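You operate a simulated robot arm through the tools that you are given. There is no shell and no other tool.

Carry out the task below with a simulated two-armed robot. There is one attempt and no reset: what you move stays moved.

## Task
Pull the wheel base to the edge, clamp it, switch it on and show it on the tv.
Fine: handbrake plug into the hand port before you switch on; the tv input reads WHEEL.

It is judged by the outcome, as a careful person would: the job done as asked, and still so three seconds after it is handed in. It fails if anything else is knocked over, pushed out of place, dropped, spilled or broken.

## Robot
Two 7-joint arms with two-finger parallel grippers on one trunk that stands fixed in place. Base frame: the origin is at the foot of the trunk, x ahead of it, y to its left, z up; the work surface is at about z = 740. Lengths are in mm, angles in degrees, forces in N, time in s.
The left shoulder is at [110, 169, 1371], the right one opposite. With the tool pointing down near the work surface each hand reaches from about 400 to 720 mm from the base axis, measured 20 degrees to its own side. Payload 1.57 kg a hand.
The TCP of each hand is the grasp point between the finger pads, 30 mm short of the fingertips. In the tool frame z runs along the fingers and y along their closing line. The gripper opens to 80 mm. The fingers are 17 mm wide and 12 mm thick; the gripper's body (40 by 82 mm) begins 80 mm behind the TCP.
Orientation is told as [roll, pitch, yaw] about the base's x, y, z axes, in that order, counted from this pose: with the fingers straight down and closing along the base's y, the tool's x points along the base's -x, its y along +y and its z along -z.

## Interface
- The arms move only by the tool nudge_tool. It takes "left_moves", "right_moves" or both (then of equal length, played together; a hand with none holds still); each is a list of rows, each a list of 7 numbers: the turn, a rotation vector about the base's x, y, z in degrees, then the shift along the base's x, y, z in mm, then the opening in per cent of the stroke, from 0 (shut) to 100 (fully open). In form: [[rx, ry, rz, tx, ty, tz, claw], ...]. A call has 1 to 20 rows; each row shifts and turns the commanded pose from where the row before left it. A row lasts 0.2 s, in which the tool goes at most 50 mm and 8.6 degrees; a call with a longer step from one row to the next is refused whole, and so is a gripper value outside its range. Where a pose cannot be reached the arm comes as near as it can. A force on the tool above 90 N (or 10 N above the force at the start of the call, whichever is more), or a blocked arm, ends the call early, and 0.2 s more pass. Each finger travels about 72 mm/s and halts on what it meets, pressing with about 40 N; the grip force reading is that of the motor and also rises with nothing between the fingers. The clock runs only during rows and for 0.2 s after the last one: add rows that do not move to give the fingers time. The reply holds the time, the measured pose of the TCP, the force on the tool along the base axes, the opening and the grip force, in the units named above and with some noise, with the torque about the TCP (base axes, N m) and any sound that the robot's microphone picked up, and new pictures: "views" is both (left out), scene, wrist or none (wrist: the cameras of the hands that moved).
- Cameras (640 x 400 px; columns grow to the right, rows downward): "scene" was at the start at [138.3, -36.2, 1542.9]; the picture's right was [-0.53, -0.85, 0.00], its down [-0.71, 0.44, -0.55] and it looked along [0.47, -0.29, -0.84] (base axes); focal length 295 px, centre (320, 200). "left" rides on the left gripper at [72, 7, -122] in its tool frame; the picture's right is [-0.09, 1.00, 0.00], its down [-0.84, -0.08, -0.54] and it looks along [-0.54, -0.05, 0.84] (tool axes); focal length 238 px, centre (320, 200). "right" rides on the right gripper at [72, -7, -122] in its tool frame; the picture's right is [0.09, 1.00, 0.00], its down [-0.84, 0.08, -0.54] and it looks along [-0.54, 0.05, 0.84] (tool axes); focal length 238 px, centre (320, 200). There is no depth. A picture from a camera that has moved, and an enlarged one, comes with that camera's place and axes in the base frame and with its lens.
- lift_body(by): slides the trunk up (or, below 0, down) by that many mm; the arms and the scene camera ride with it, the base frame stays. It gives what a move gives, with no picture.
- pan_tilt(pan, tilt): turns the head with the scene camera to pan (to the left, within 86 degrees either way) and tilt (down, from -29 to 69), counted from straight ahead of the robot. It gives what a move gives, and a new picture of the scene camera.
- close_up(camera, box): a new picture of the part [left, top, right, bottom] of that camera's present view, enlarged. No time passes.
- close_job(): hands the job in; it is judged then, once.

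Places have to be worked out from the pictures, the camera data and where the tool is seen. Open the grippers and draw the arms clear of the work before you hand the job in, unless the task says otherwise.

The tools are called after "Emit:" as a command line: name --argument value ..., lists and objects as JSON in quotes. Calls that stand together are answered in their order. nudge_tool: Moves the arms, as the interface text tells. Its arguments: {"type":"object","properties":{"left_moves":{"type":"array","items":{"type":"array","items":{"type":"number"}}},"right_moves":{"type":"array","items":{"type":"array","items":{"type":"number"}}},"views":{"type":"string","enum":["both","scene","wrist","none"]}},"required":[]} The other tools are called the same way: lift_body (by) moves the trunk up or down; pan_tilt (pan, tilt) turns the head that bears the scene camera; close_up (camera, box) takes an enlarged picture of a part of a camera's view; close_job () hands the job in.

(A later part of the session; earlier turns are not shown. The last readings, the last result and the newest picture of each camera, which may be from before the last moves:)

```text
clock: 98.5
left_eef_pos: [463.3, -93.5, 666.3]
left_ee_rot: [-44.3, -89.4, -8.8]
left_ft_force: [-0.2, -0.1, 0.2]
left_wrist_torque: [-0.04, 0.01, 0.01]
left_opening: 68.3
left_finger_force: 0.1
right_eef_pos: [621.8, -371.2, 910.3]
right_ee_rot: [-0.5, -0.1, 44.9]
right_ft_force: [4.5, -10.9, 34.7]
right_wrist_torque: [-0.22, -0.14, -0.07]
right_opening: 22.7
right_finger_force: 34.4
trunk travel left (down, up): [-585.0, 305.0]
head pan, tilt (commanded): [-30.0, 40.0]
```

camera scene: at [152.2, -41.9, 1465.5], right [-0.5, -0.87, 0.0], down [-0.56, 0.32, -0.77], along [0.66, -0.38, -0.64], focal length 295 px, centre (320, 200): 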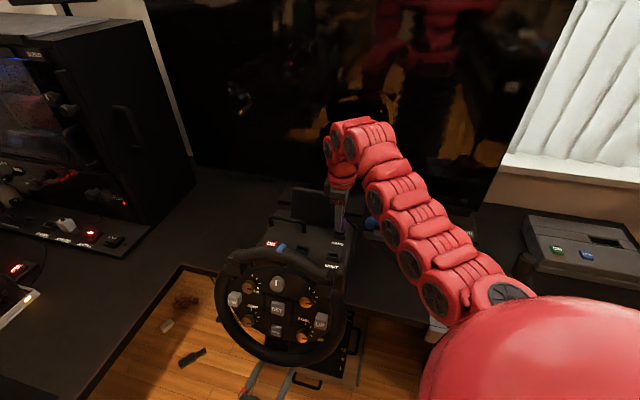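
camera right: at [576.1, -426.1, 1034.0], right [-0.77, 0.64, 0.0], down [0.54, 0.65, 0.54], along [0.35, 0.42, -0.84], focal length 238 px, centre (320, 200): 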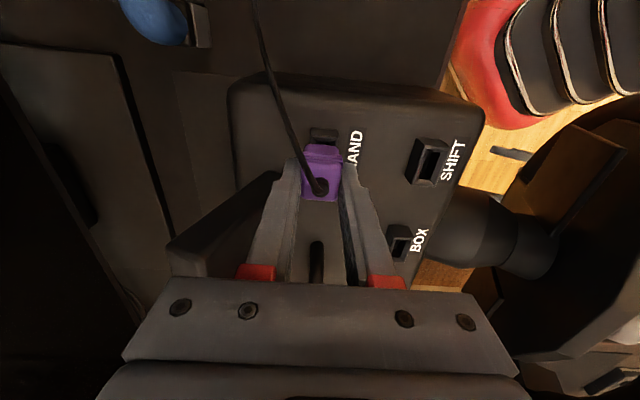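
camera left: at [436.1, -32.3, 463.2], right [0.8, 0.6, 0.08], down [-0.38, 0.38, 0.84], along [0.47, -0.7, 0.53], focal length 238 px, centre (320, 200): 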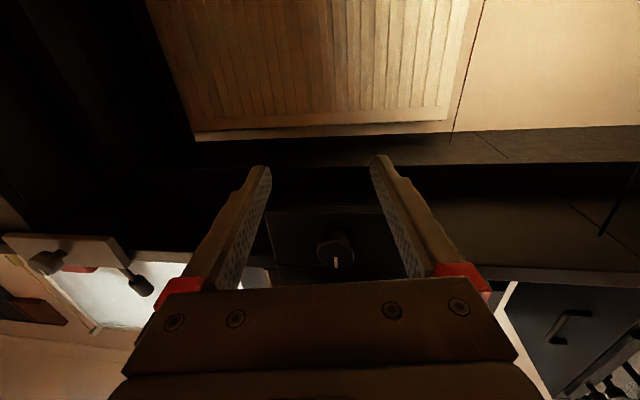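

Resisting again with a clear sideways push toward +w. Backing off slightly, correcting about 1 mm that way, and lowering again.

Emit:
nudge_tool --right_moves '[[0, 0, 0, 0, 0, 4, 10], [0, 0, 0, 0.6, -1.1, 0, 10], [0, 0, 0, 0, 0, -2, 10], [0, 0, 0, 0, 0, -2, 10], [0, 0, 0, 0, 0, 0, 10]]' --views "wrist"

Emit:
close_up --camera "right" --box '[300, 120, 350, 160]'

Emit:
close_up --camera "scene" --box '[330, 215, 360, 238]'

```text
clock: 99.7
left_eef_pos: [463.4, -93.5, 666.3]
left_ee_rot: [-44.7, -89.4, -8.2]
left_ft_force: [-0.3, -0.3, 0.0]
left_wrist_torque: [0.02, 0.03, -0.01]
left_opening: 68.0
left_finger_force: 0.1
right_eef_pos: [619.9, -371.7, 909.8]
right_ee_rot: [-0.6, -0.1, 45.0]
right_ft_force: [5.9, -13.2, 45.3]
right_wrist_torque: [-0.32, -0.21, -0.03]
right_opening: 22.6
right_finger_force: 35.5
trunk travel left (down, up): [-585.0, 305.0]
head pan, tilt (commanded): [-30.0, 40.0]
camera right: at [574.6, -425.0, 1033.0], right [-0.77, 0.64, -0.01], down [0.53, 0.65, 0.54], along [0.35, 0.41, -0.84], focal length 238 px, centre (320, 200)
```

right: 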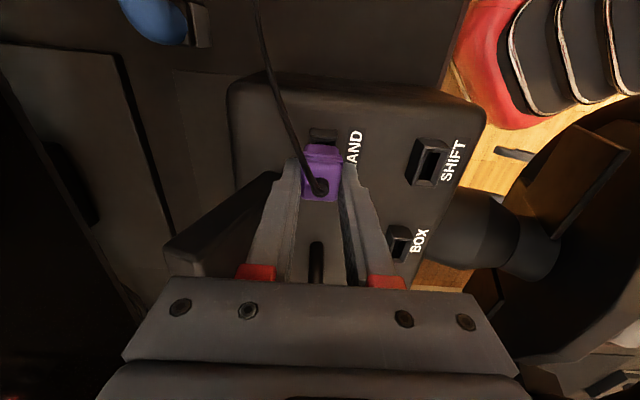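

```text
10.00 times, centred on (325, 140) of right
camera zoom: at [574.6, -425.0, 1033.0], right [-0.77, 0.64, -0.01], down [0.53, 0.65, 0.54], along [0.35, 0.41, -0.84], focal length 2384 px, centre (270, 800)
```

zoom: 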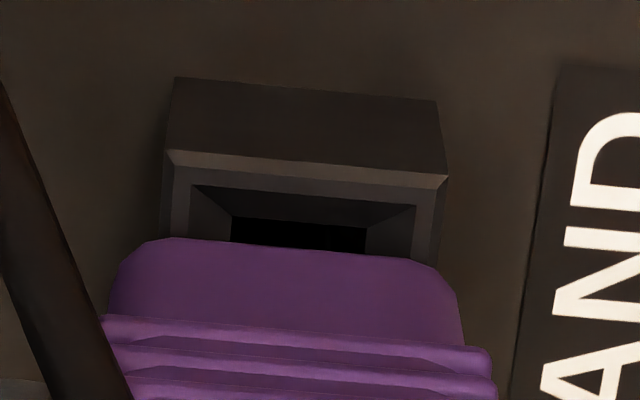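

```text
16.00 times, centred on (345, 226) of scene
camera zoom: at [147.5, -40.6, 1466.5], right [-0.5, -0.87, 0.0], down [-0.55, 0.32, -0.77], along [0.67, -0.38, -0.64], focal length 4716 px, centre (-80, -224)
```

zoom: 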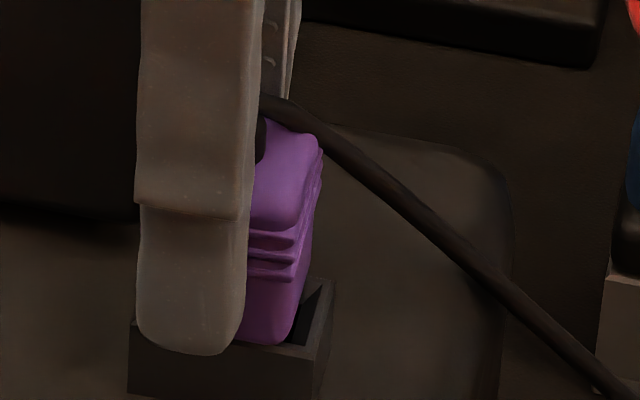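

Contact height is the same (~911) at different sideways positions and sideways motion is captured by the walls, so the nose appears to be bottomed in the socket. I'll take the pressure off, open the fingers, and check how the plug sits.

Emit:
nudge_tool --right_moves '[[0, 0, 0, 0, 0, 2, 10], [0, 0, 0, -0.5, 0.5, 1.5, 10], [0, 0, 0, 0, 0, 0, 20], [0, 0, 0, 0, 0, 0, 35], [0, 0, 0, 0, 0, 0, 45], [0, 0, 0, 0, 0, 0, 45]]' --views "wrist"

Emit:
close_up --camera "right" --box '[280, 110, 370, 210]'

Emit:
close_up --camera "scene" --box '[330, 205, 360, 238]'

```text
clock: 101.1
left_eef_pos: [465.4, -94.2, 664.3]
left_ee_rot: [-43.1, -89.1, -9.9]
left_ft_force: [-0.1, 0.2, -0.4]
left_wrist_torque: [0.02, 0.03, -0.02]
left_opening: 68.0
left_finger_force: 0.1
right_eef_pos: [622.4, -370.0, 909.5]
right_ee_rot: [0.0, 0.1, 45.0]
right_ft_force: [-0.7, -0.9, -0.8]
right_wrist_torque: [-0.02, -0.02, 0.0]
right_opening: 36.0
right_finger_force: 0.0
trunk travel left (down, up): [-585.0, 305.0]
head pan, tilt (commanded): [-30.0, 40.0]
camera right: at [576.8, -424.0, 1032.7], right [-0.77, 0.64, 0.0], down [0.54, 0.65, 0.54], along [0.35, 0.42, -0.84], focal length 238 px, centre (320, 200)
```

right: 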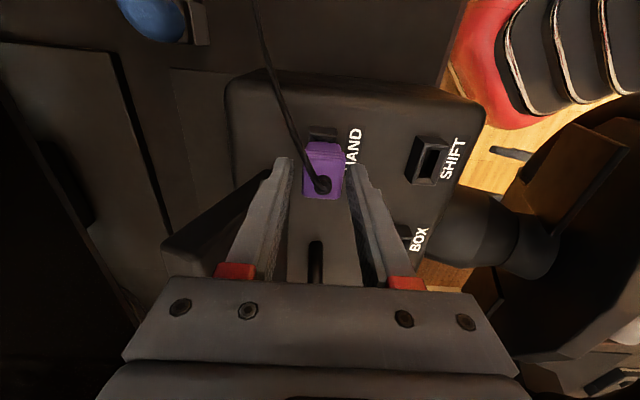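

```text
4.00 times, centred on (325, 160) of right
camera zoom: at [576.8, -424.0, 1032.7], right [-0.77, 0.64, 0.0], down [0.54, 0.65, 0.54], along [0.35, 0.42, -0.84], focal length 953 px, centre (300, 360)
```

zoom: 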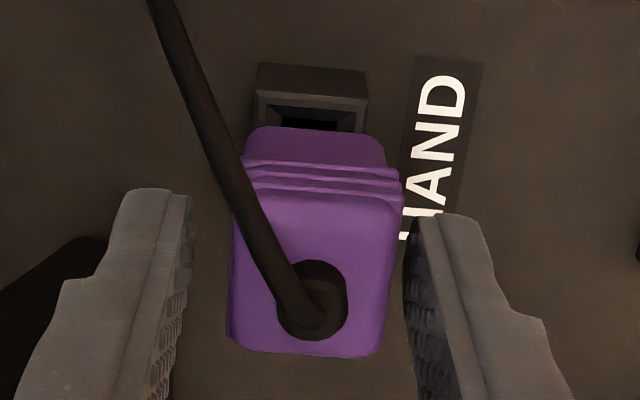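

```text
12.12 times, centred on (345, 222) of scene
camera zoom: at [152.0, -41.5, 1465.6], right [-0.5, -0.87, 0.0], down [-0.56, 0.32, -0.77], along [0.66, -0.38, -0.64], focal length 3573 px, centre (17, -61)
```

zoom: 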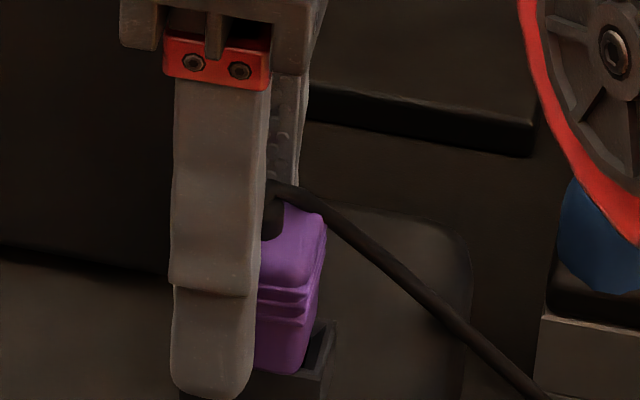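

The plug stays standing in the port after release. Raising the hand straight up to inspect how deeply it sits.

Emit:
nudge_tool --right_moves '[[0, 0, 0, -1, 1, 10, 50], [0, 0, 0, 0, 0, 20, 50], [0, 0, 0, 0, 0, 25, 50], [0, 0, 0, 0, 0, 25, 50], [0, 0, 0, 15, -15, 20, 50], [0, 0, 0, 15, -15, 0, 50]]' --views "both"

Emit:
close_up --camera "scene" --box '[310, 205, 370, 245]'

Emit:
close_up --camera "right" --box '[290, 80, 450, 220]'

```text
clock: 102.5
left_eef_pos: [465.6, -93.5, 664.6]
left_ee_rot: [-44.1, -89.2, -9.0]
left_ft_force: [-0.3, 0.4, -0.3]
left_wrist_torque: [0.01, -0.01, -0.03]
left_opening: 67.9
left_finger_force: 0.0
right_eef_pos: [651.5, -400.1, 1012.3]
right_ee_rot: [-0.1, 0.1, 44.9]
right_ft_force: [-0.1, -0.4, 0.0]
right_wrist_torque: [-0.02, 0.01, 0.0]
right_opening: 39.9
right_finger_force: 0.1
trunk travel left (down, up): [-585.0, 305.0]
head pan, tilt (commanded): [-30.0, 40.0]
camera scene: at [152.5, -41.8, 1465.5], right [-0.5, -0.87, 0.0], down [-0.56, 0.32, -0.77], along [0.66, -0.38, -0.64], focal length 295 px, centre (320, 200)
camera right: at [605.4, -454.5, 1134.1], right [-0.77, 0.64, 0.0], down [0.54, 0.65, 0.54], along [0.35, 0.42, -0.84], focal length 238 px, centre (320, 200)
```

scene: 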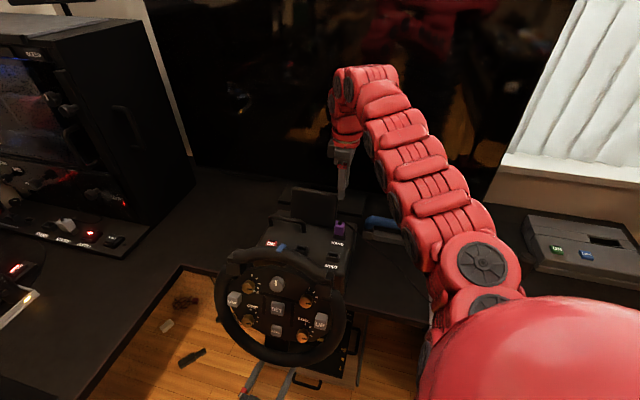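
right: 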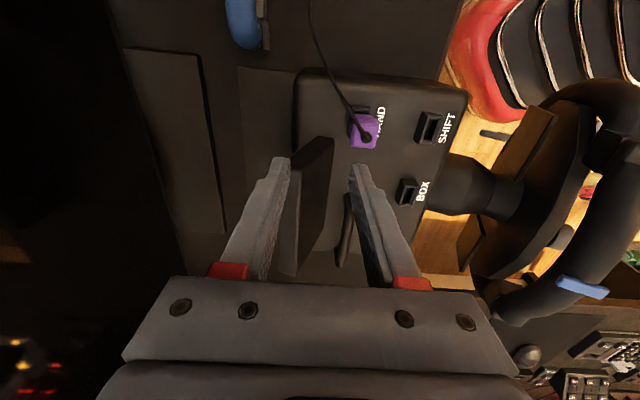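

```text
10.00 times, centred on (340, 225) of scene
camera zoom: at [152.5, -41.8, 1465.5], right [-0.5, -0.87, 0.0], down [-0.56, 0.32, -0.77], along [0.66, -0.38, -0.64], focal length 2948 px, centre (120, -50)
```

zoom: 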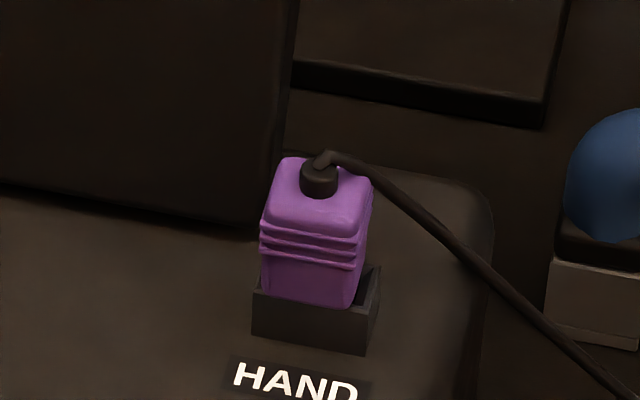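

```text
2.86 times, centred on (370, 150) of right
camera zoom: at [605.4, -454.5, 1134.1], right [-0.77, 0.64, 0.0], down [0.54, 0.65, 0.54], along [0.35, 0.42, -0.84], focal length 681 px, centre (177, 343)
```

zoom: 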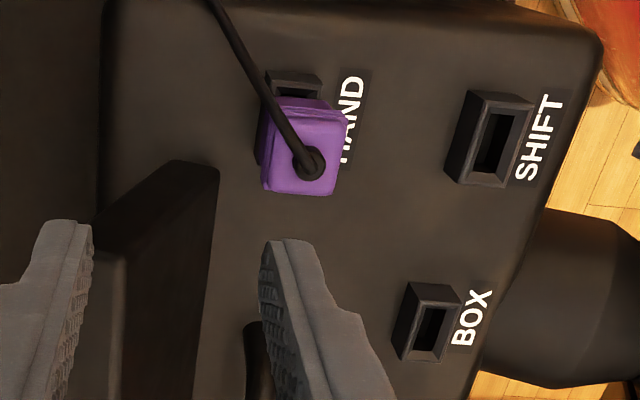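

The plug stands in the HAND port with its body apparently down at the rim. A tighter enlargement to confirm it is fully seated.

Emit:
close_up --camera "scene" --box '[328, 216, 352, 238]'

Emit:
close_up --camera "right" --box '[335, 85, 395, 160]'

```text
16.00 times, centred on (340, 227) of scene
camera zoom: at [152.5, -41.8, 1465.5], right [-0.5, -0.87, 0.0], down [-0.56, 0.32, -0.77], along [0.66, -0.38, -0.64], focal length 4716 px, centre (0, -232)
```

zoom: 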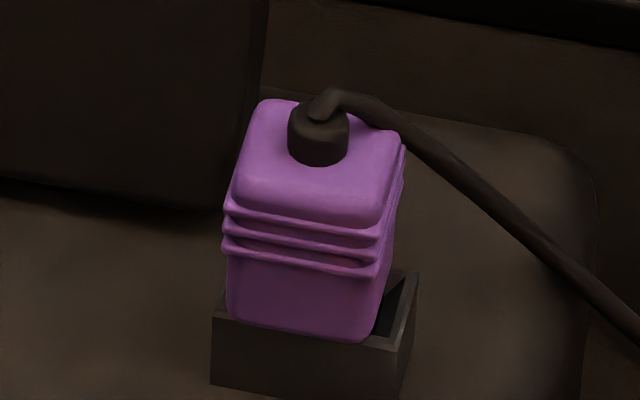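

```text
5.33 times, centred on (365, 122) of right
camera zoom: at [605.4, -454.5, 1134.1], right [-0.77, 0.64, 0.0], down [0.54, 0.65, 0.54], along [0.35, 0.42, -0.84], focal length 1271 px, centre (80, 613)
```

zoom: 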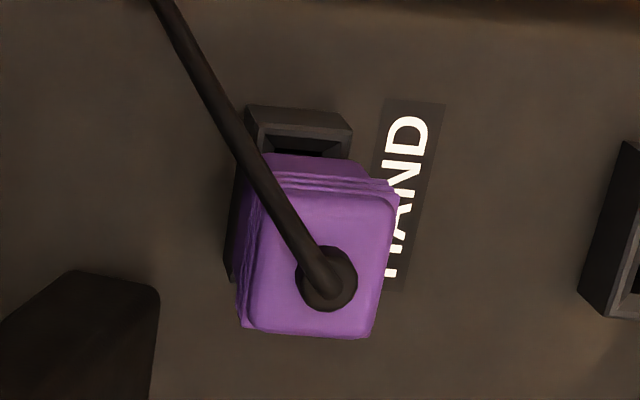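

The plug body rests on the port rim, upright and within about a millimetre of centre: it is seated in HAND. Now the ON switch, which should be near [686, -199, 866]; I'll bring the right hand above it with closed fingers.

Emit:
nudge_tool --right_moves '[[0, 0, 0, -23, 23, 0, 30], [0, 0, 0, -23, 23, 0, 10], [0, 0, 0, -23, 23, 0, 0], [0, 0, 0, 29, 29, 0, 0], [0, 0, 0, 29, 29, 0, 0], [0, 0, 0, 29, 29, 0, 0], [0, 0, 0, 10, 29, -10, 0], [0, 0, 0, 5, 10, -20, 0], [0, 0, 0, 0, 0, 0, 0]]' --views "both"

Emit:
close_up --camera "scene" --box '[240, 190, 350, 260]'

Emit:
close_up --camera "right" --box '[220, 80, 420, 250]'

```text
clock: 104.5
left_eef_pos: [463.9, -94.3, 663.9]
left_ee_rot: [-42.9, -89.2, -10.1]
left_ft_force: [-0.3, -0.2, 0.4]
left_wrist_torque: [0.01, 0.0, 0.02]
left_opening: 67.9
left_finger_force: 0.0
right_eef_pos: [697.9, -208.5, 974.2]
right_ee_rot: [-0.1, 0.2, 45.0]
right_ft_force: [0.3, -0.1, 0.9]
right_wrist_torque: [0.0, 0.0, 0.01]
right_opening: 0.0
right_finger_force: 20.6
right hand out of reach, approached as far as the arm can: row 3
trunk travel left (down, up): [-585.0, 305.0]
head pan, tilt (commanded): [-30.0, 40.0]
camera scene: at [151.6, -41.6, 1465.7], right [-0.5, -0.87, 0.0], down [-0.56, 0.32, -0.77], along [0.66, -0.38, -0.64], focal length 295 px, centre (320, 200)
camera right: at [652.4, -263.8, 1098.2], right [-0.77, 0.64, 0.0], down [0.54, 0.65, 0.54], along [0.35, 0.42, -0.84], focal length 238 px, centre (320, 200)
```

scene: 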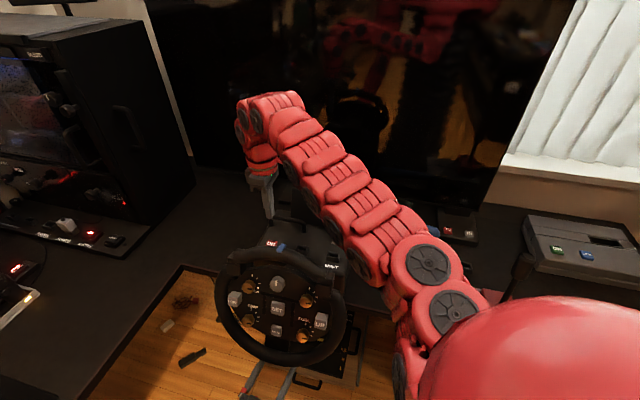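
right: 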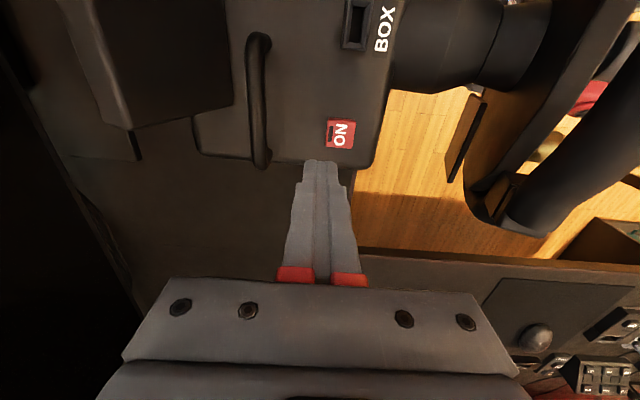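

```text
5.71 times, centred on (295, 225) of scene
camera zoom: at [151.6, -41.6, 1465.7], right [-0.5, -0.87, 0.0], down [-0.56, 0.32, -0.77], along [0.66, -0.38, -0.64], focal length 1684 px, centre (463, 57)
```

zoom: 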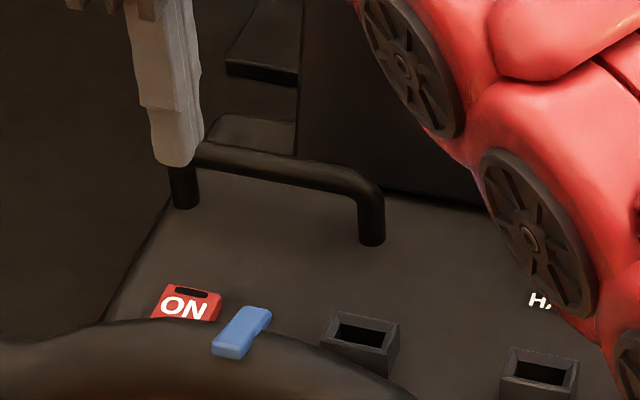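

```text
2.35 times, centred on (320, 165) of right
camera zoom: at [652.4, -263.8, 1098.2], right [-0.77, 0.64, 0.0], down [0.54, 0.65, 0.54], along [0.35, 0.42, -0.84], focal length 561 px, centre (320, 282)
```

zoom: 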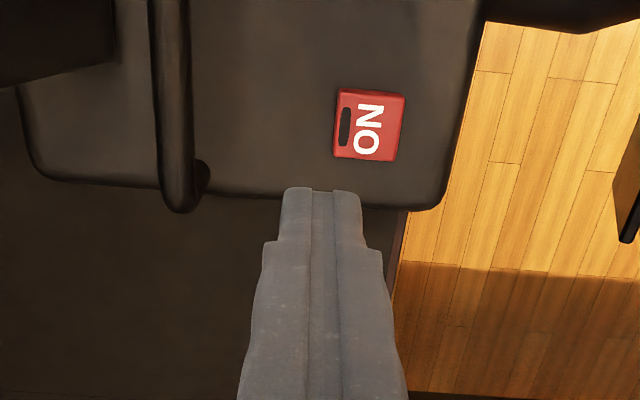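

The ON switch lies about 19.5 mm toward the wheel from the closed fingertips. Aligning over it and descending to about 20 mm above.

Emit:
nudge_tool --right_moves '[[0, 0, 0, -14, 13.4, 0, 0], [0, 0, 0, 0, 0, -25, 0], [0, 0, 0, 0, 0, -25, 0], [0, 0, 0, 0, 0, 0, 0]]' --views "wrist"

Emit:
close_up --camera "right" --box '[220, 80, 420, 250]'

Emit:
close_up --camera "scene" --box '[240, 190, 350, 260]'

```text
clock: 105.5
left_eef_pos: [464.1, -94.0, 664.0]
left_ee_rot: [-43.8, -89.2, -9.2]
left_ft_force: [0.7, 0.5, 0.7]
left_wrist_torque: [0.01, -0.02, 0.02]
left_opening: 67.8
left_finger_force: 0.1
right_eef_pos: [683.3, -196.6, 924.5]
right_ee_rot: [-0.1, 0.0, 45.1]
right_ft_force: [0.2, 0.0, 0.2]
right_wrist_torque: [0.03, 0.01, 0.02]
right_opening: 0.0
right_finger_force: 21.2
trunk travel left (down, up): [-585.0, 305.0]
head pan, tilt (commanded): [-30.0, 40.0]
camera right: at [638.3, -250.9, 1047.8], right [-0.77, 0.64, 0.0], down [0.54, 0.65, 0.54], along [0.35, 0.42, -0.84], focal length 238 px, centre (320, 200)
```

right: 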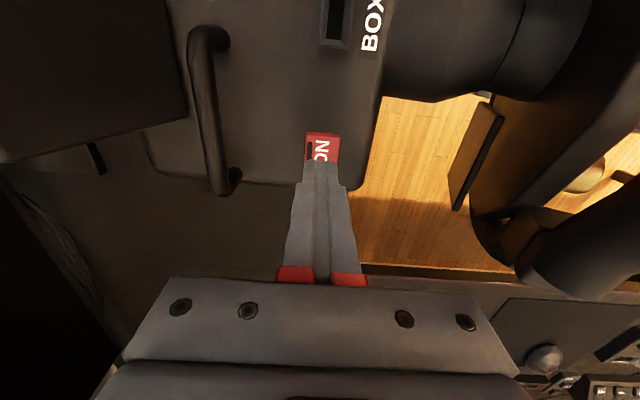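

```text
2.35 times, centred on (320, 165) of right
camera zoom: at [638.3, -250.9, 1047.8], right [-0.77, 0.64, 0.0], down [0.54, 0.65, 0.54], along [0.35, 0.42, -0.84], focal length 561 px, centre (320, 282)
```

zoom: 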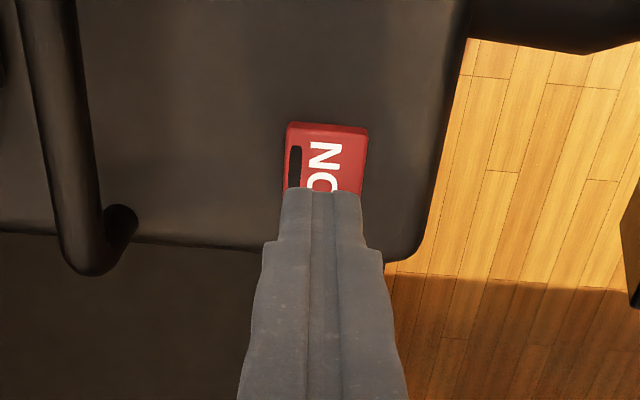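

```text
5.71 times, centred on (295, 225) of scene
camera zoom: at [152.0, -41.6, 1465.6], right [-0.5, -0.87, 0.0], down [-0.56, 0.32, -0.77], along [0.66, -0.38, -0.64], focal length 1684 px, centre (463, 57)
```

zoom: 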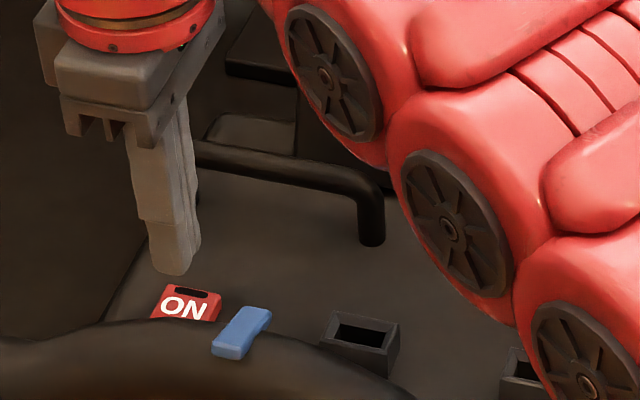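

The fingertips are over the button. Descending in small steps until it is pressed.

Emit:
nudge_tool --right_moves '[[0, 0, 0, 0, 0, -15, 0], [0, 0, 0, 0, 0, -8, 0], [0, 0, 0, 0, 0, -4, 0], [0, 0, 0, 0, 0, 0, 0]]' --views "wrist"

Emit:
close_up --camera "scene" --box '[240, 190, 350, 260]'

```text
clock: 106.5
left_eef_pos: [464.8, -94.0, 664.3]
left_ee_rot: [-43.1, -89.2, -9.9]
left_ft_force: [0.1, 0.0, -0.4]
left_wrist_torque: [-0.06, -0.01, -0.02]
left_opening: 67.8
left_finger_force: 0.1
right_eef_pos: [682.2, -195.6, 897.5]
right_ee_rot: [0.1, 0.1, 45.0]
right_ft_force: [0.1, -0.9, 0.4]
right_wrist_torque: [0.01, -0.04, 0.0]
right_opening: 0.4
right_finger_force: 21.7
trunk travel left (down, up): [-585.0, 305.0]
head pan, tilt (commanded): [-30.0, 40.0]
camera right: at [637.7, -249.7, 1020.5], right [-0.77, 0.64, 0.0], down [0.54, 0.65, 0.54], along [0.35, 0.42, -0.84], focal length 238 px, centre (320, 200)
```

right: 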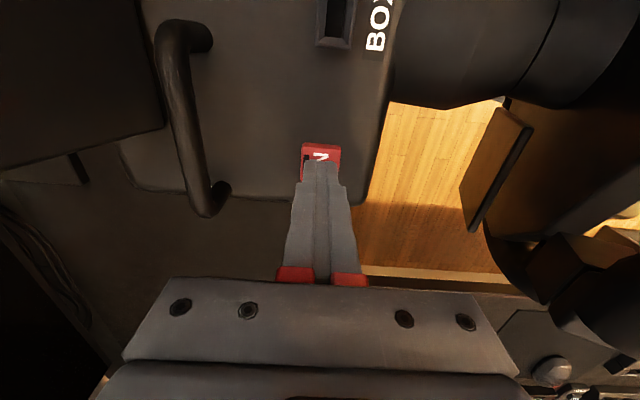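

```text
5.71 times, centred on (295, 225) of scene
camera zoom: at [152.0, -41.7, 1465.6], right [-0.5, -0.87, 0.0], down [-0.56, 0.32, -0.77], along [0.66, -0.38, -0.64], focal length 1684 px, centre (463, 57)
```

zoom: 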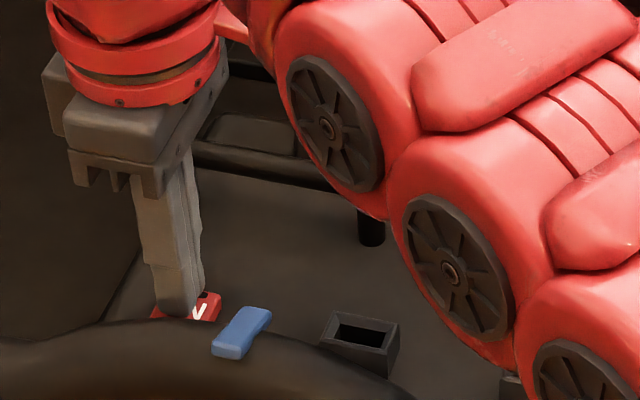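

No contact yet at tip height ~867. Continuing in 2 mm steps.

Emit:
nudge_tool --right_moves '[[0, 0, 0, 0, 0, -2, 0], [0, 0, 0, 0, 0, -2, 0], [0, 0, 0, 0, 0, -2, 0], [0, 0, 0, 0, 0, 0, 0]]' --views "wrist"

```text
clock: 107.5
left_eef_pos: [465.2, -93.8, 665.1]
left_ee_rot: [-43.2, -89.3, -9.6]
left_ft_force: [-1.3, -0.3, 0.2]
left_wrist_torque: [0.0, 0.0, -0.01]
left_opening: 68.1
left_finger_force: 0.0
right_eef_pos: [683.0, -194.8, 892.0]
right_ee_rot: [-0.1, 0.0, 45.0]
right_ft_force: [-0.5, -0.4, 0.7]
right_wrist_torque: [-0.02, 0.01, 0.03]
right_opening: 0.0
right_finger_force: 21.4
trunk travel left (down, up): [-585.0, 305.0]
head pan, tilt (commanded): [-30.0, 40.0]
camera right: at [637.7, -249.4, 1014.6], right [-0.77, 0.64, 0.0], down [0.54, 0.65, 0.54], along [0.35, 0.42, -0.84], focal length 238 px, centre (320, 200)
```

right: 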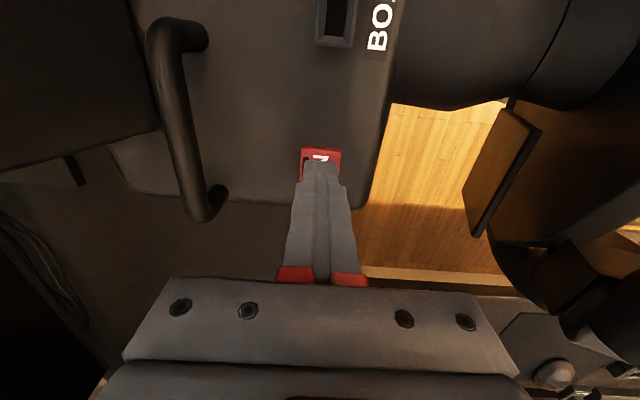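

Still free at tip height ~862. Continuing down.

Emit:
nudge_tool --right_moves '[[0, 0, 0, 0, 0, -2, 0], [0, 0, 0, 0, 0, -2, 0], [0, 0, 0, 0, 0, 0, 0]]' --views "wrist"

Emit:
close_up --camera "right" --box '[270, 120, 370, 200]'

Emit:
close_up --camera "scene" --box '[250, 215, 310, 255]'

```text
clock: 108.3
left_eef_pos: [463.7, -94.1, 664.8]
left_ee_rot: [-42.9, -89.2, -9.9]
left_ft_force: [-0.6, -0.2, 0.3]
left_wrist_torque: [0.01, -0.01, -0.01]
left_opening: 68.2
left_finger_force: 0.2
right_eef_pos: [683.1, -195.4, 888.7]
right_ee_rot: [-0.1, 0.1, 44.9]
right_ft_force: [0.9, -1.0, 6.4]
right_wrist_torque: [0.01, 0.0, -0.02]
right_opening: 0.0
right_finger_force: 21.6
trunk travel left (down, up): [-585.0, 305.0]
head pan, tilt (commanded): [-30.0, 40.0]
heard: click
camera right: at [637.6, -249.4, 1010.9], right [-0.77, 0.64, 0.0], down [0.54, 0.65, 0.54], along [0.35, 0.42, -0.84], focal length 238 px, centre (320, 200)
```

right: 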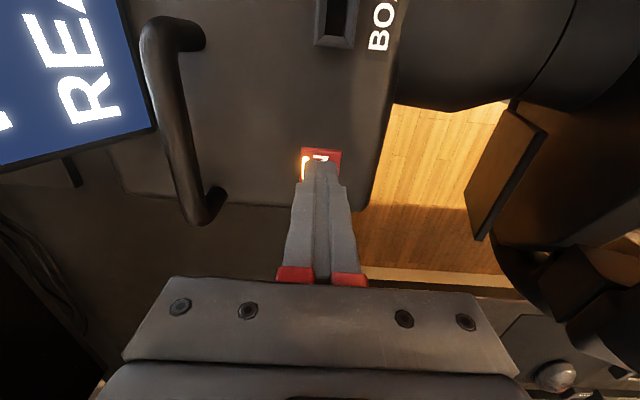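

```text
5.00 times, centred on (320, 160) of right
camera zoom: at [637.6, -249.4, 1010.9], right [-0.77, 0.64, 0.0], down [0.54, 0.65, 0.54], along [0.35, 0.42, -0.84], focal length 1192 px, centre (320, 400)
```

zoom: 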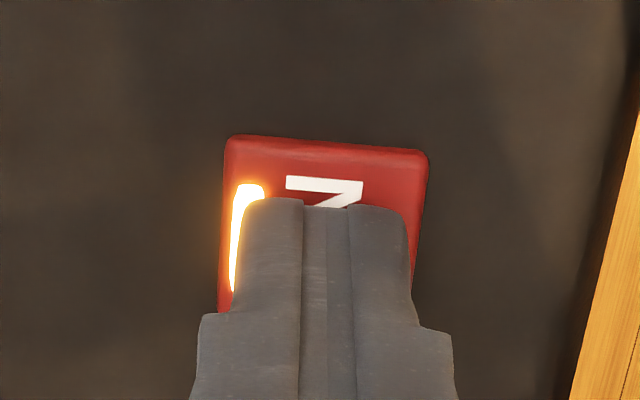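

```text
10.00 times, centred on (280, 235) of scene
camera zoom: at [151.5, -41.6, 1465.7], right [-0.5, -0.87, 0.0], down [-0.56, 0.32, -0.77], along [0.66, -0.38, -0.64], focal length 2948 px, centre (720, -150)
```

zoom: 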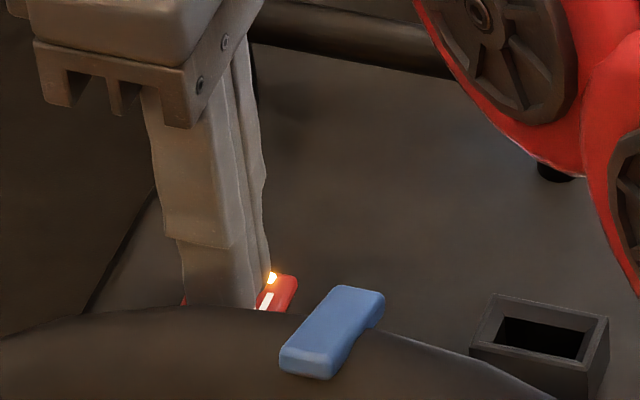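

A click, the ON lamp is lit, and the base's display came alive ("REA…"). Lifting straight off the button and reading the display.

Emit:
nudge_tool --right_moves '[[0, 0, 0, 0, 0, 10, 0], [0, 0, 0, 0, 0, 25, 0], [0, 0, 0, 0, 0, 30, 0], [0, 0, 0, 0, 0, 30, 0], [0, 0, 0, -25, -25, 20, 0], [0, 0, 0, -29, -29, 0, 0], [0, 0, 0, -29, -29, 0, 0]]' --views "both"

Emit:
close_up --camera "scene" --box '[250, 170, 370, 260]'

```text
clock: 109.9
left_eef_pos: [465.5, -93.9, 665.0]
left_ee_rot: [-41.1, -89.3, -11.8]
left_ft_force: [-0.4, -0.4, 0.2]
left_wrist_torque: [0.01, 0.06, 0.02]
left_opening: 68.1
left_finger_force: 0.1
right_eef_pos: [610.2, -276.3, 1001.7]
right_ee_rot: [0.2, 0.2, 45.0]
right_ft_force: [-0.2, 0.0, 0.1]
right_wrist_torque: [0.0, 0.0, 0.0]
right_opening: 0.3
right_finger_force: 21.2
right hand out of reach, approached as far as the arm can: row 7
trunk travel left (down, up): [-585.0, 305.0]
head pan, tilt (commanded): [-30.0, 40.0]
camera scene: at [151.6, -42.2, 1465.6], right [-0.5, -0.87, 0.0], down [-0.56, 0.32, -0.77], along [0.66, -0.38, -0.64], focal length 295 px, centre (320, 200)
camera right: at [565.7, -330.7, 1124.5], right [-0.77, 0.64, 0.0], down [0.54, 0.65, 0.54], along [0.34, 0.42, -0.84], focal length 238 px, centre (320, 200)
```

scene: 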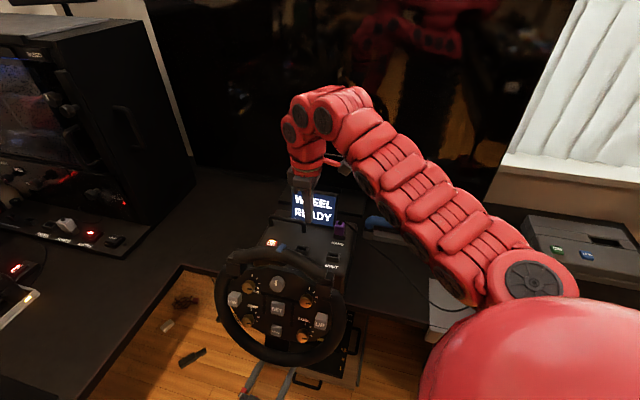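
right: 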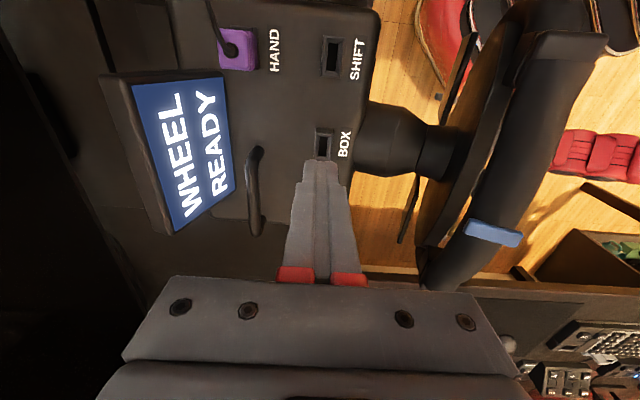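

```text
4.44 times, centred on (310, 215) of scene
camera zoom: at [151.6, -42.2, 1465.6], right [-0.5, -0.87, 0.0], down [-0.56, 0.32, -0.77], along [0.66, -0.38, -0.64], focal length 1310 px, centre (364, 133)
```

zoom: 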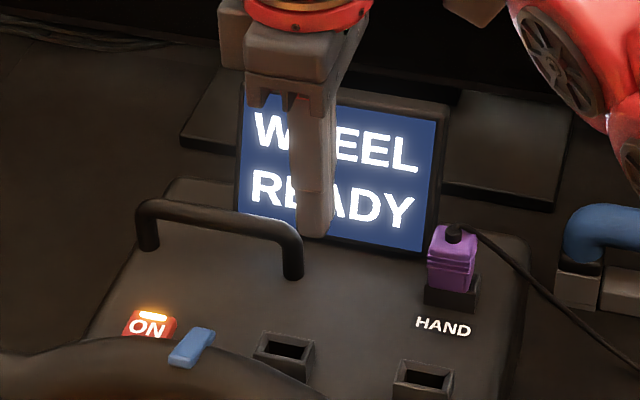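

"WHEEL READY" is displayed with the HAND plug in place. Next the TV: its red TV button is near [529, -740] and IN near [481, -785]. I'll carry the right hand over, staying high above the plug and cable, and tilt it outward to reach them.

Emit:
nudge_tool --right_moves '[[0, 0, 0, 0, -30, 5, 0], [0, 0, 0, 0, -40, 0, 0], [0, 0, 0, -5, -42, 0, 0], [0, 0, 0, -8, -42, 0, 0], [0, 0, 0, -8, -42, 0, 0], [0, 0, 0, -8, -42, 0, 0], [0, 0, 0, -8, -42, 0, 0], [0, 0, 0, -8, -42, 0, 0], [-5.65, -4.14, 0, -10, -15, -10, 0], [-5.65, -4.14, 0, -10, -15, -10, 0], [-5.65, -4.14, 0, -10, -15, -10, 0], [-5.65, -4.14, 0, -10, -15, -10, 0], [-5.65, -4.14, 0, -10, -15, -10, 0], [-5.65, -4.14, 0, -10, -15, -10, 0]]' --views "both"

```text
clock: 112.9
left_eef_pos: [465.3, -94.4, 663.5]
left_ee_rot: [-45.1, -89.2, -7.9]
left_ft_force: [0.2, 0.1, 0.3]
left_wrist_torque: [0.01, -0.02, -0.03]
left_opening: 67.8
left_finger_force: 0.1
right_eef_pos: [503.8, -659.2, 947.5]
right_ee_rot: [-41.8, 5.9, 42.7]
right_ft_force: [-0.1, 0.4, 0.4]
right_wrist_torque: [0.0, 0.02, 0.02]
right_opening: 0.0
right_finger_force: 21.3
right hand out of reach, approached as far as the arm can: row 8
trunk travel left (down, up): [-585.0, 305.0]
head pan, tilt (commanded): [-30.0, 40.0]
camera scene: at [152.2, -41.0, 1465.6], right [-0.5, -0.87, 0.0], down [-0.56, 0.32, -0.77], along [0.66, -0.38, -0.64], focal length 295 px, centre (320, 200)
camera right: at [408.8, -644.7, 1050.0], right [-0.62, 0.44, -0.65], down [0.35, 0.9, 0.26], along [0.7, -0.07, -0.71], focal length 238 px, centre (320, 200)
```

scene: 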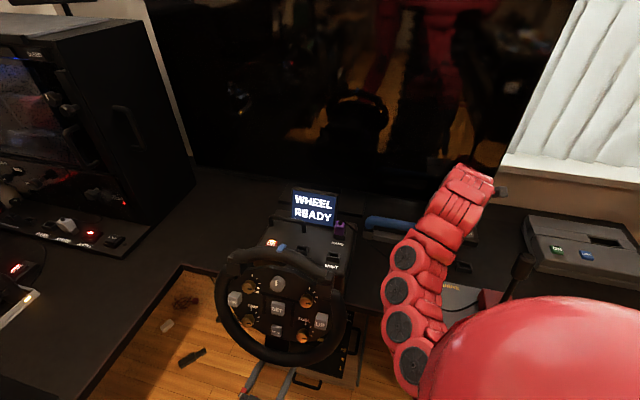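
right: 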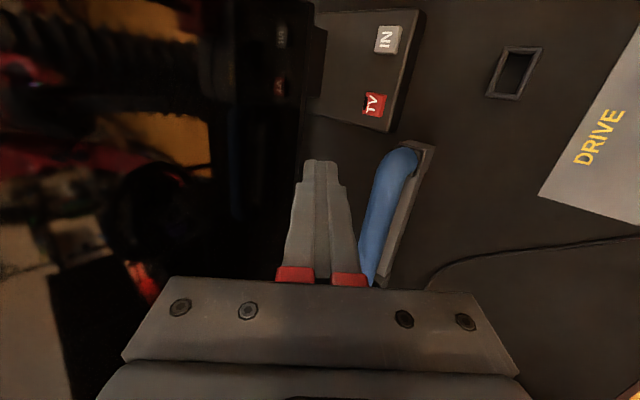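

Both TV buttons are in view, the TV one at about [528, -741]. Moving the tilted fingertips to roughly 50 mm above it.

Emit:
nudge_tool --right_moves '[[0, 0, 0, 4.4, -18.2, -20, 0], [0, 0, 0, 4.4, -18.2, -25, 0], [0, 0, 0, 4.4, -18.2, -25, 0], [0, 0, 0, 4.4, -18.2, -25, 0], [0, 0, 0, 0, 0, 0, 0]]' --views "both"

Emit:
close_up --camera "right" --box '[240, 60, 460, 240]'

Emit:
close_up --camera "scene" --box '[370, 160, 530, 290]'

```text
clock: 114.1
left_eef_pos: [465.4, -93.0, 664.8]
left_ee_rot: [-44.3, -89.3, -8.8]
left_ft_force: [-0.1, -0.8, 0.0]
left_wrist_torque: [-0.02, -0.01, 0.01]
left_opening: 67.9
left_finger_force: 0.0
right_eef_pos: [523.7, -731.8, 850.8]
right_ee_rot: [-41.8, 5.9, 42.8]
right_ft_force: [-0.2, 0.0, 0.9]
right_wrist_torque: [-0.01, -0.06, -0.02]
right_opening: 0.1
right_finger_force: 21.7
trunk travel left (down, up): [-585.0, 305.0]
head pan, tilt (commanded): [-30.0, 40.0]
camera scene: at [152.0, -41.3, 1465.6], right [-0.5, -0.87, 0.0], down [-0.56, 0.32, -0.77], along [0.66, -0.38, -0.64], focal length 295 px, centre (320, 200)
camera right: at [426.8, -717.0, 954.5], right [-0.62, 0.44, -0.65], down [0.35, 0.9, 0.26], along [0.7, -0.07, -0.71], focal length 238 px, centre (320, 200)
```

scene: 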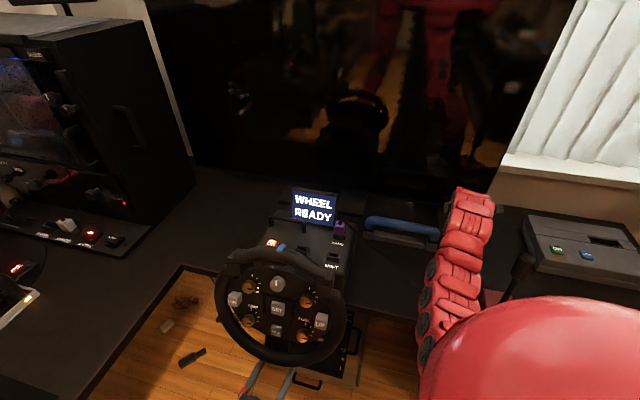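
right: 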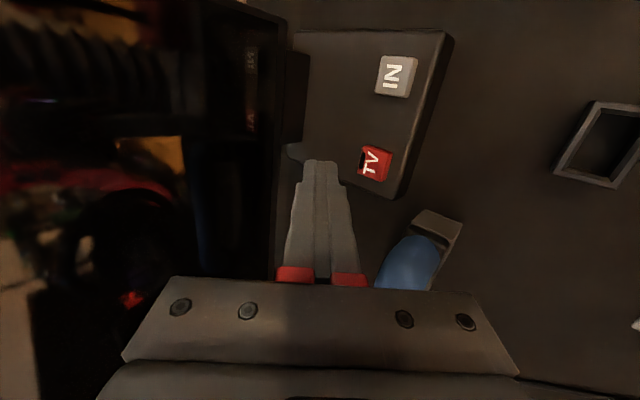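

```text
2.22 times, centred on (350, 150) of right
camera zoom: at [426.8, -717.0, 954.5], right [-0.62, 0.44, -0.65], down [0.35, 0.9, 0.26], along [0.7, -0.07, -0.71], focal length 530 px, centre (253, 311)
```

zoom: 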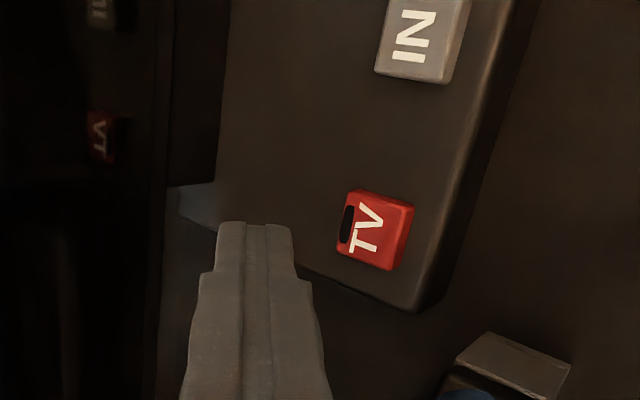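

```text
3.08 times, centred on (450, 225) of scene
camera zoom: at [152.0, -41.3, 1465.6], right [-0.5, -0.87, 0.0], down [-0.56, 0.32, -0.77], along [0.66, -0.38, -0.64], focal length 907 px, centre (-80, 123)
```

zoom: 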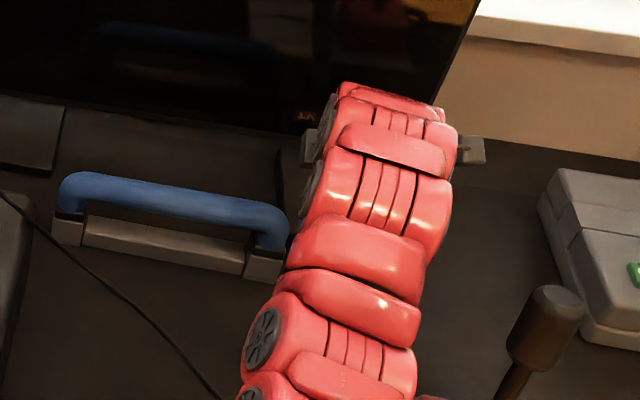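

The TV button triangulates to about [526, -738, 775]. Shifting back 4 mm and descending 30 mm, then checking alignment before pressing.

Emit:
nudge_tool --right_moves '[[0, 0, 0, -3.8, 3.8, 0, 0], [0, 0, 0, 0, 0, -15, 0], [0, 0, 0, 0, 0, -15, 0], [0, 0, 0, 0, 0, 0, 0]]' --views "wrist"

Emit:
close_up --camera "right" --box '[260, 100, 420, 240]'

```text
clock: 115.1
left_eef_pos: [465.9, -94.0, 665.2]
left_ee_rot: [-42.9, -89.1, -10.0]
left_ft_force: [-0.2, -0.2, 0.4]
left_wrist_torque: [0.04, 0.0, 0.01]
left_opening: 67.9
left_finger_force: 0.0
right_eef_pos: [520.2, -728.4, 821.8]
right_ee_rot: [-41.6, 5.9, 42.8]
right_ft_force: [0.3, 0.2, 0.4]
right_wrist_torque: [0.02, 0.02, -0.03]
right_opening: 0.0
right_finger_force: 21.4
trunk travel left (down, up): [-585.0, 305.0]
head pan, tilt (commanded): [-30.0, 40.0]
camera right: at [423.4, -712.9, 925.3], right [-0.62, 0.44, -0.65], down [0.35, 0.9, 0.27], along [0.7, -0.06, -0.71], focal length 238 px, centre (320, 200)
```

right: 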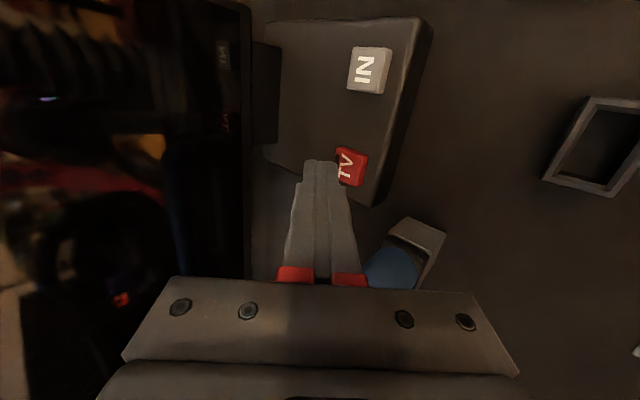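

```text
2.86 times, centred on (340, 170) of right
camera zoom: at [423.4, -712.9, 925.3], right [-0.62, 0.44, -0.65], down [0.35, 0.9, 0.27], along [0.7, -0.06, -0.71], focal length 681 px, centre (263, 286)
```

zoom: 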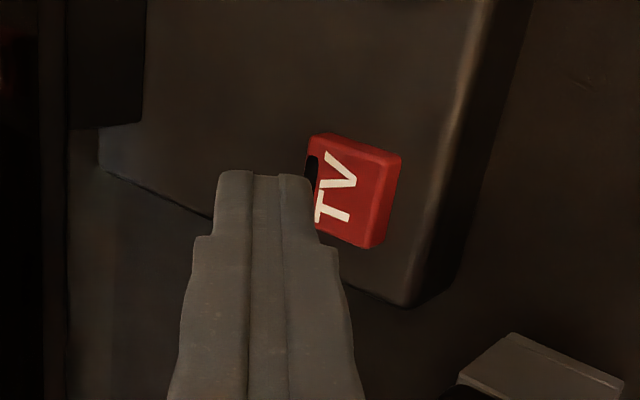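

Alignment is good with a 3 mm correction. Descending in small steps until it clicks.

Emit:
nudge_tool --right_moves '[[0, 0, 0, -3, 2, -3, 0], [0, 0, 0, 0, 0, -3, 0], [0, 0, 0, 0, 0, -2, 0], [0, 0, 0, 0, 0, 0, 0]]' --views "wrist"

Emit:
close_up --camera "right" --box '[260, 100, 420, 240]'

```text
clock: 116.1
left_eef_pos: [465.7, -94.6, 665.4]
left_ee_rot: [-42.8, -89.2, -10.0]
left_ft_force: [0.2, -0.3, 0.6]
left_wrist_torque: [0.02, -0.02, -0.01]
left_opening: 68.2
left_finger_force: 0.0
right_eef_pos: [515.9, -727.0, 813.4]
right_ee_rot: [-41.8, 5.8, 42.7]
right_ft_force: [0.2, 0.8, 0.6]
right_wrist_torque: [0.02, 0.01, -0.03]
right_opening: 0.1
right_finger_force: 21.4
trunk travel left (down, up): [-585.0, 305.0]
head pan, tilt (commanded): [-30.0, 40.0]
camera right: at [420.7, -712.0, 916.6], right [-0.62, 0.44, -0.65], down [0.35, 0.9, 0.26], along [0.7, -0.07, -0.71], focal length 238 px, centre (320, 200)
```

right: 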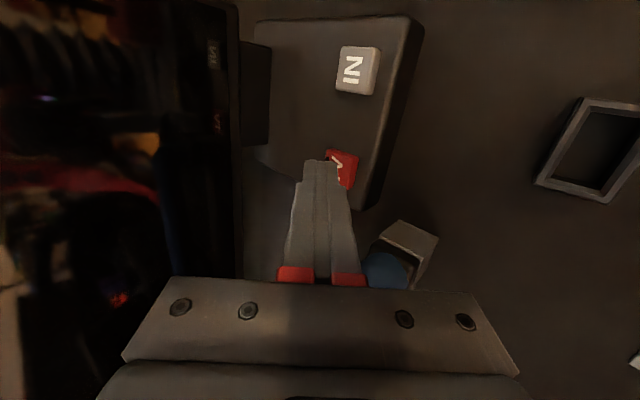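

```text
2.86 times, centred on (340, 170) of right
camera zoom: at [420.7, -712.0, 916.6], right [-0.62, 0.44, -0.65], down [0.35, 0.9, 0.26], along [0.7, -0.07, -0.71], focal length 681 px, centre (263, 286)
```

zoom: 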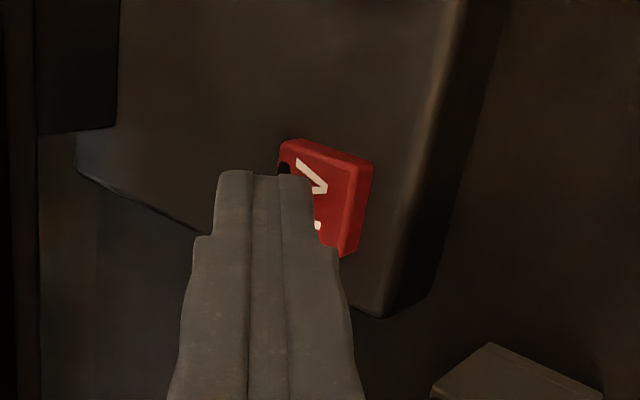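

No contact yet; the tip overlaps the button. Continuing down.

Emit:
nudge_tool --right_moves '[[0, 0, 0, 0, 0, -2, 0], [0, 0, 0, 0, 0, -2, 0], [0, 0, 0, 0, 0, -2, 0], [0, 0, 0, 0, 0, 0, 0]]' --views "wrist"

```text
clock: 117.1
left_eef_pos: [464.6, -94.2, 664.4]
left_ee_rot: [-43.2, -89.2, -9.8]
left_ft_force: [-0.7, -0.1, -0.3]
left_wrist_torque: [0.0, 0.01, 0.0]
left_opening: 68.0
left_finger_force: 0.0
right_eef_pos: [516.0, -727.9, 807.5]
right_ee_rot: [-41.7, 6.0, 42.9]
right_ft_force: [0.0, -0.3, 0.5]
right_wrist_torque: [-0.01, 0.02, 0.01]
right_opening: 0.2
right_finger_force: 21.5
trunk travel left (down, up): [-585.0, 305.0]
head pan, tilt (commanded): [-30.0, 40.0]
camera right: at [420.8, -712.5, 910.6], right [-0.62, 0.44, -0.65], down [0.35, 0.9, 0.26], along [0.7, -0.07, -0.71], focal length 238 px, centre (320, 200)
```

right: 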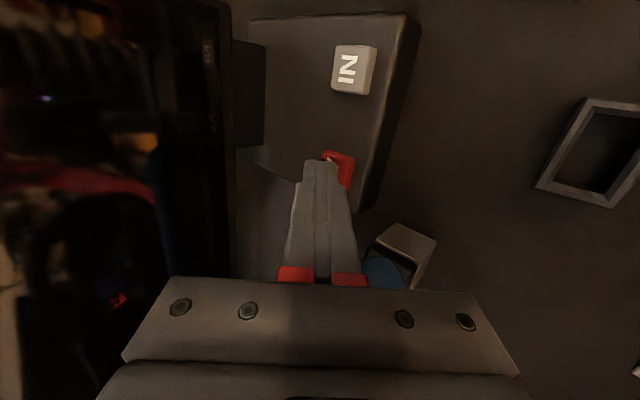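

Still approaching; continuing in 2 mm steps.

Emit:
nudge_tool --right_moves '[[0, 0, 0, 0, 0, -2, 0], [0, 0, 0, 0, 0, -2, 0], [0, 0, 0, 0, 0, 0, 0]]' --views "wrist"

Emit:
close_up --camera "right" --box '[260, 100, 420, 240]'

```text
clock: 117.9
left_eef_pos: [465.1, -93.3, 664.4]
left_ee_rot: [-43.6, -89.2, -9.3]
left_ft_force: [0.4, 0.1, -0.7]
left_wrist_torque: [0.01, -0.01, 0.01]
left_opening: 68.0
left_finger_force: 0.1
right_eef_pos: [517.7, -727.6, 803.3]
right_ee_rot: [-41.9, 5.9, 42.8]
right_ft_force: [-1.2, 0.3, 2.6]
right_wrist_torque: [-0.05, 0.01, -0.04]
right_opening: 0.1
right_finger_force: 22.0
trunk travel left (down, up): [-585.0, 305.0]
head pan, tilt (commanded): [-30.0, 40.0]
heard: click
camera right: at [420.7, -712.2, 906.9], right [-0.62, 0.44, -0.65], down [0.35, 0.9, 0.26], along [0.7, -0.07, -0.71], focal length 238 px, centre (320, 200)
```

right: 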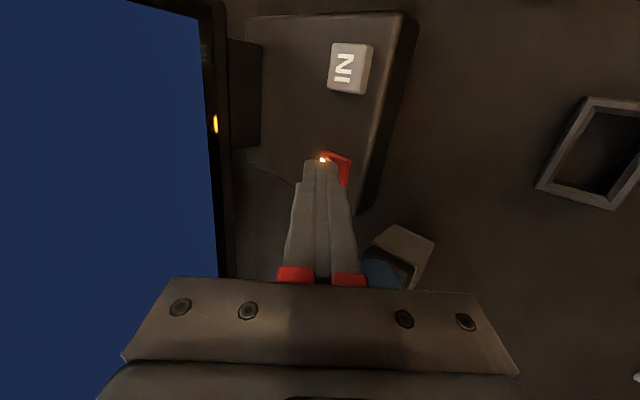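

```text
2.86 times, centred on (340, 170) of right
camera zoom: at [420.7, -712.2, 906.9], right [-0.62, 0.44, -0.65], down [0.35, 0.9, 0.26], along [0.7, -0.07, -0.71], focal length 681 px, centre (263, 286)
```

zoom: 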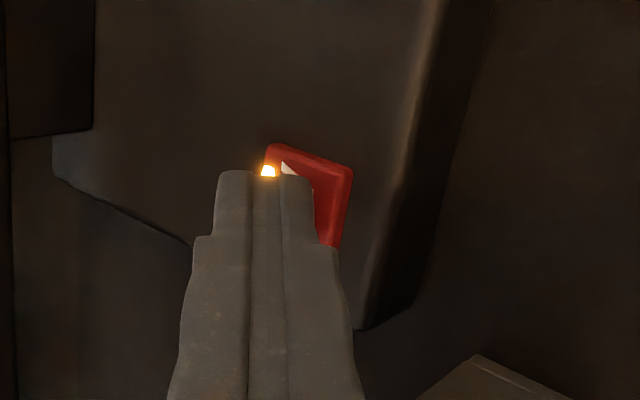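

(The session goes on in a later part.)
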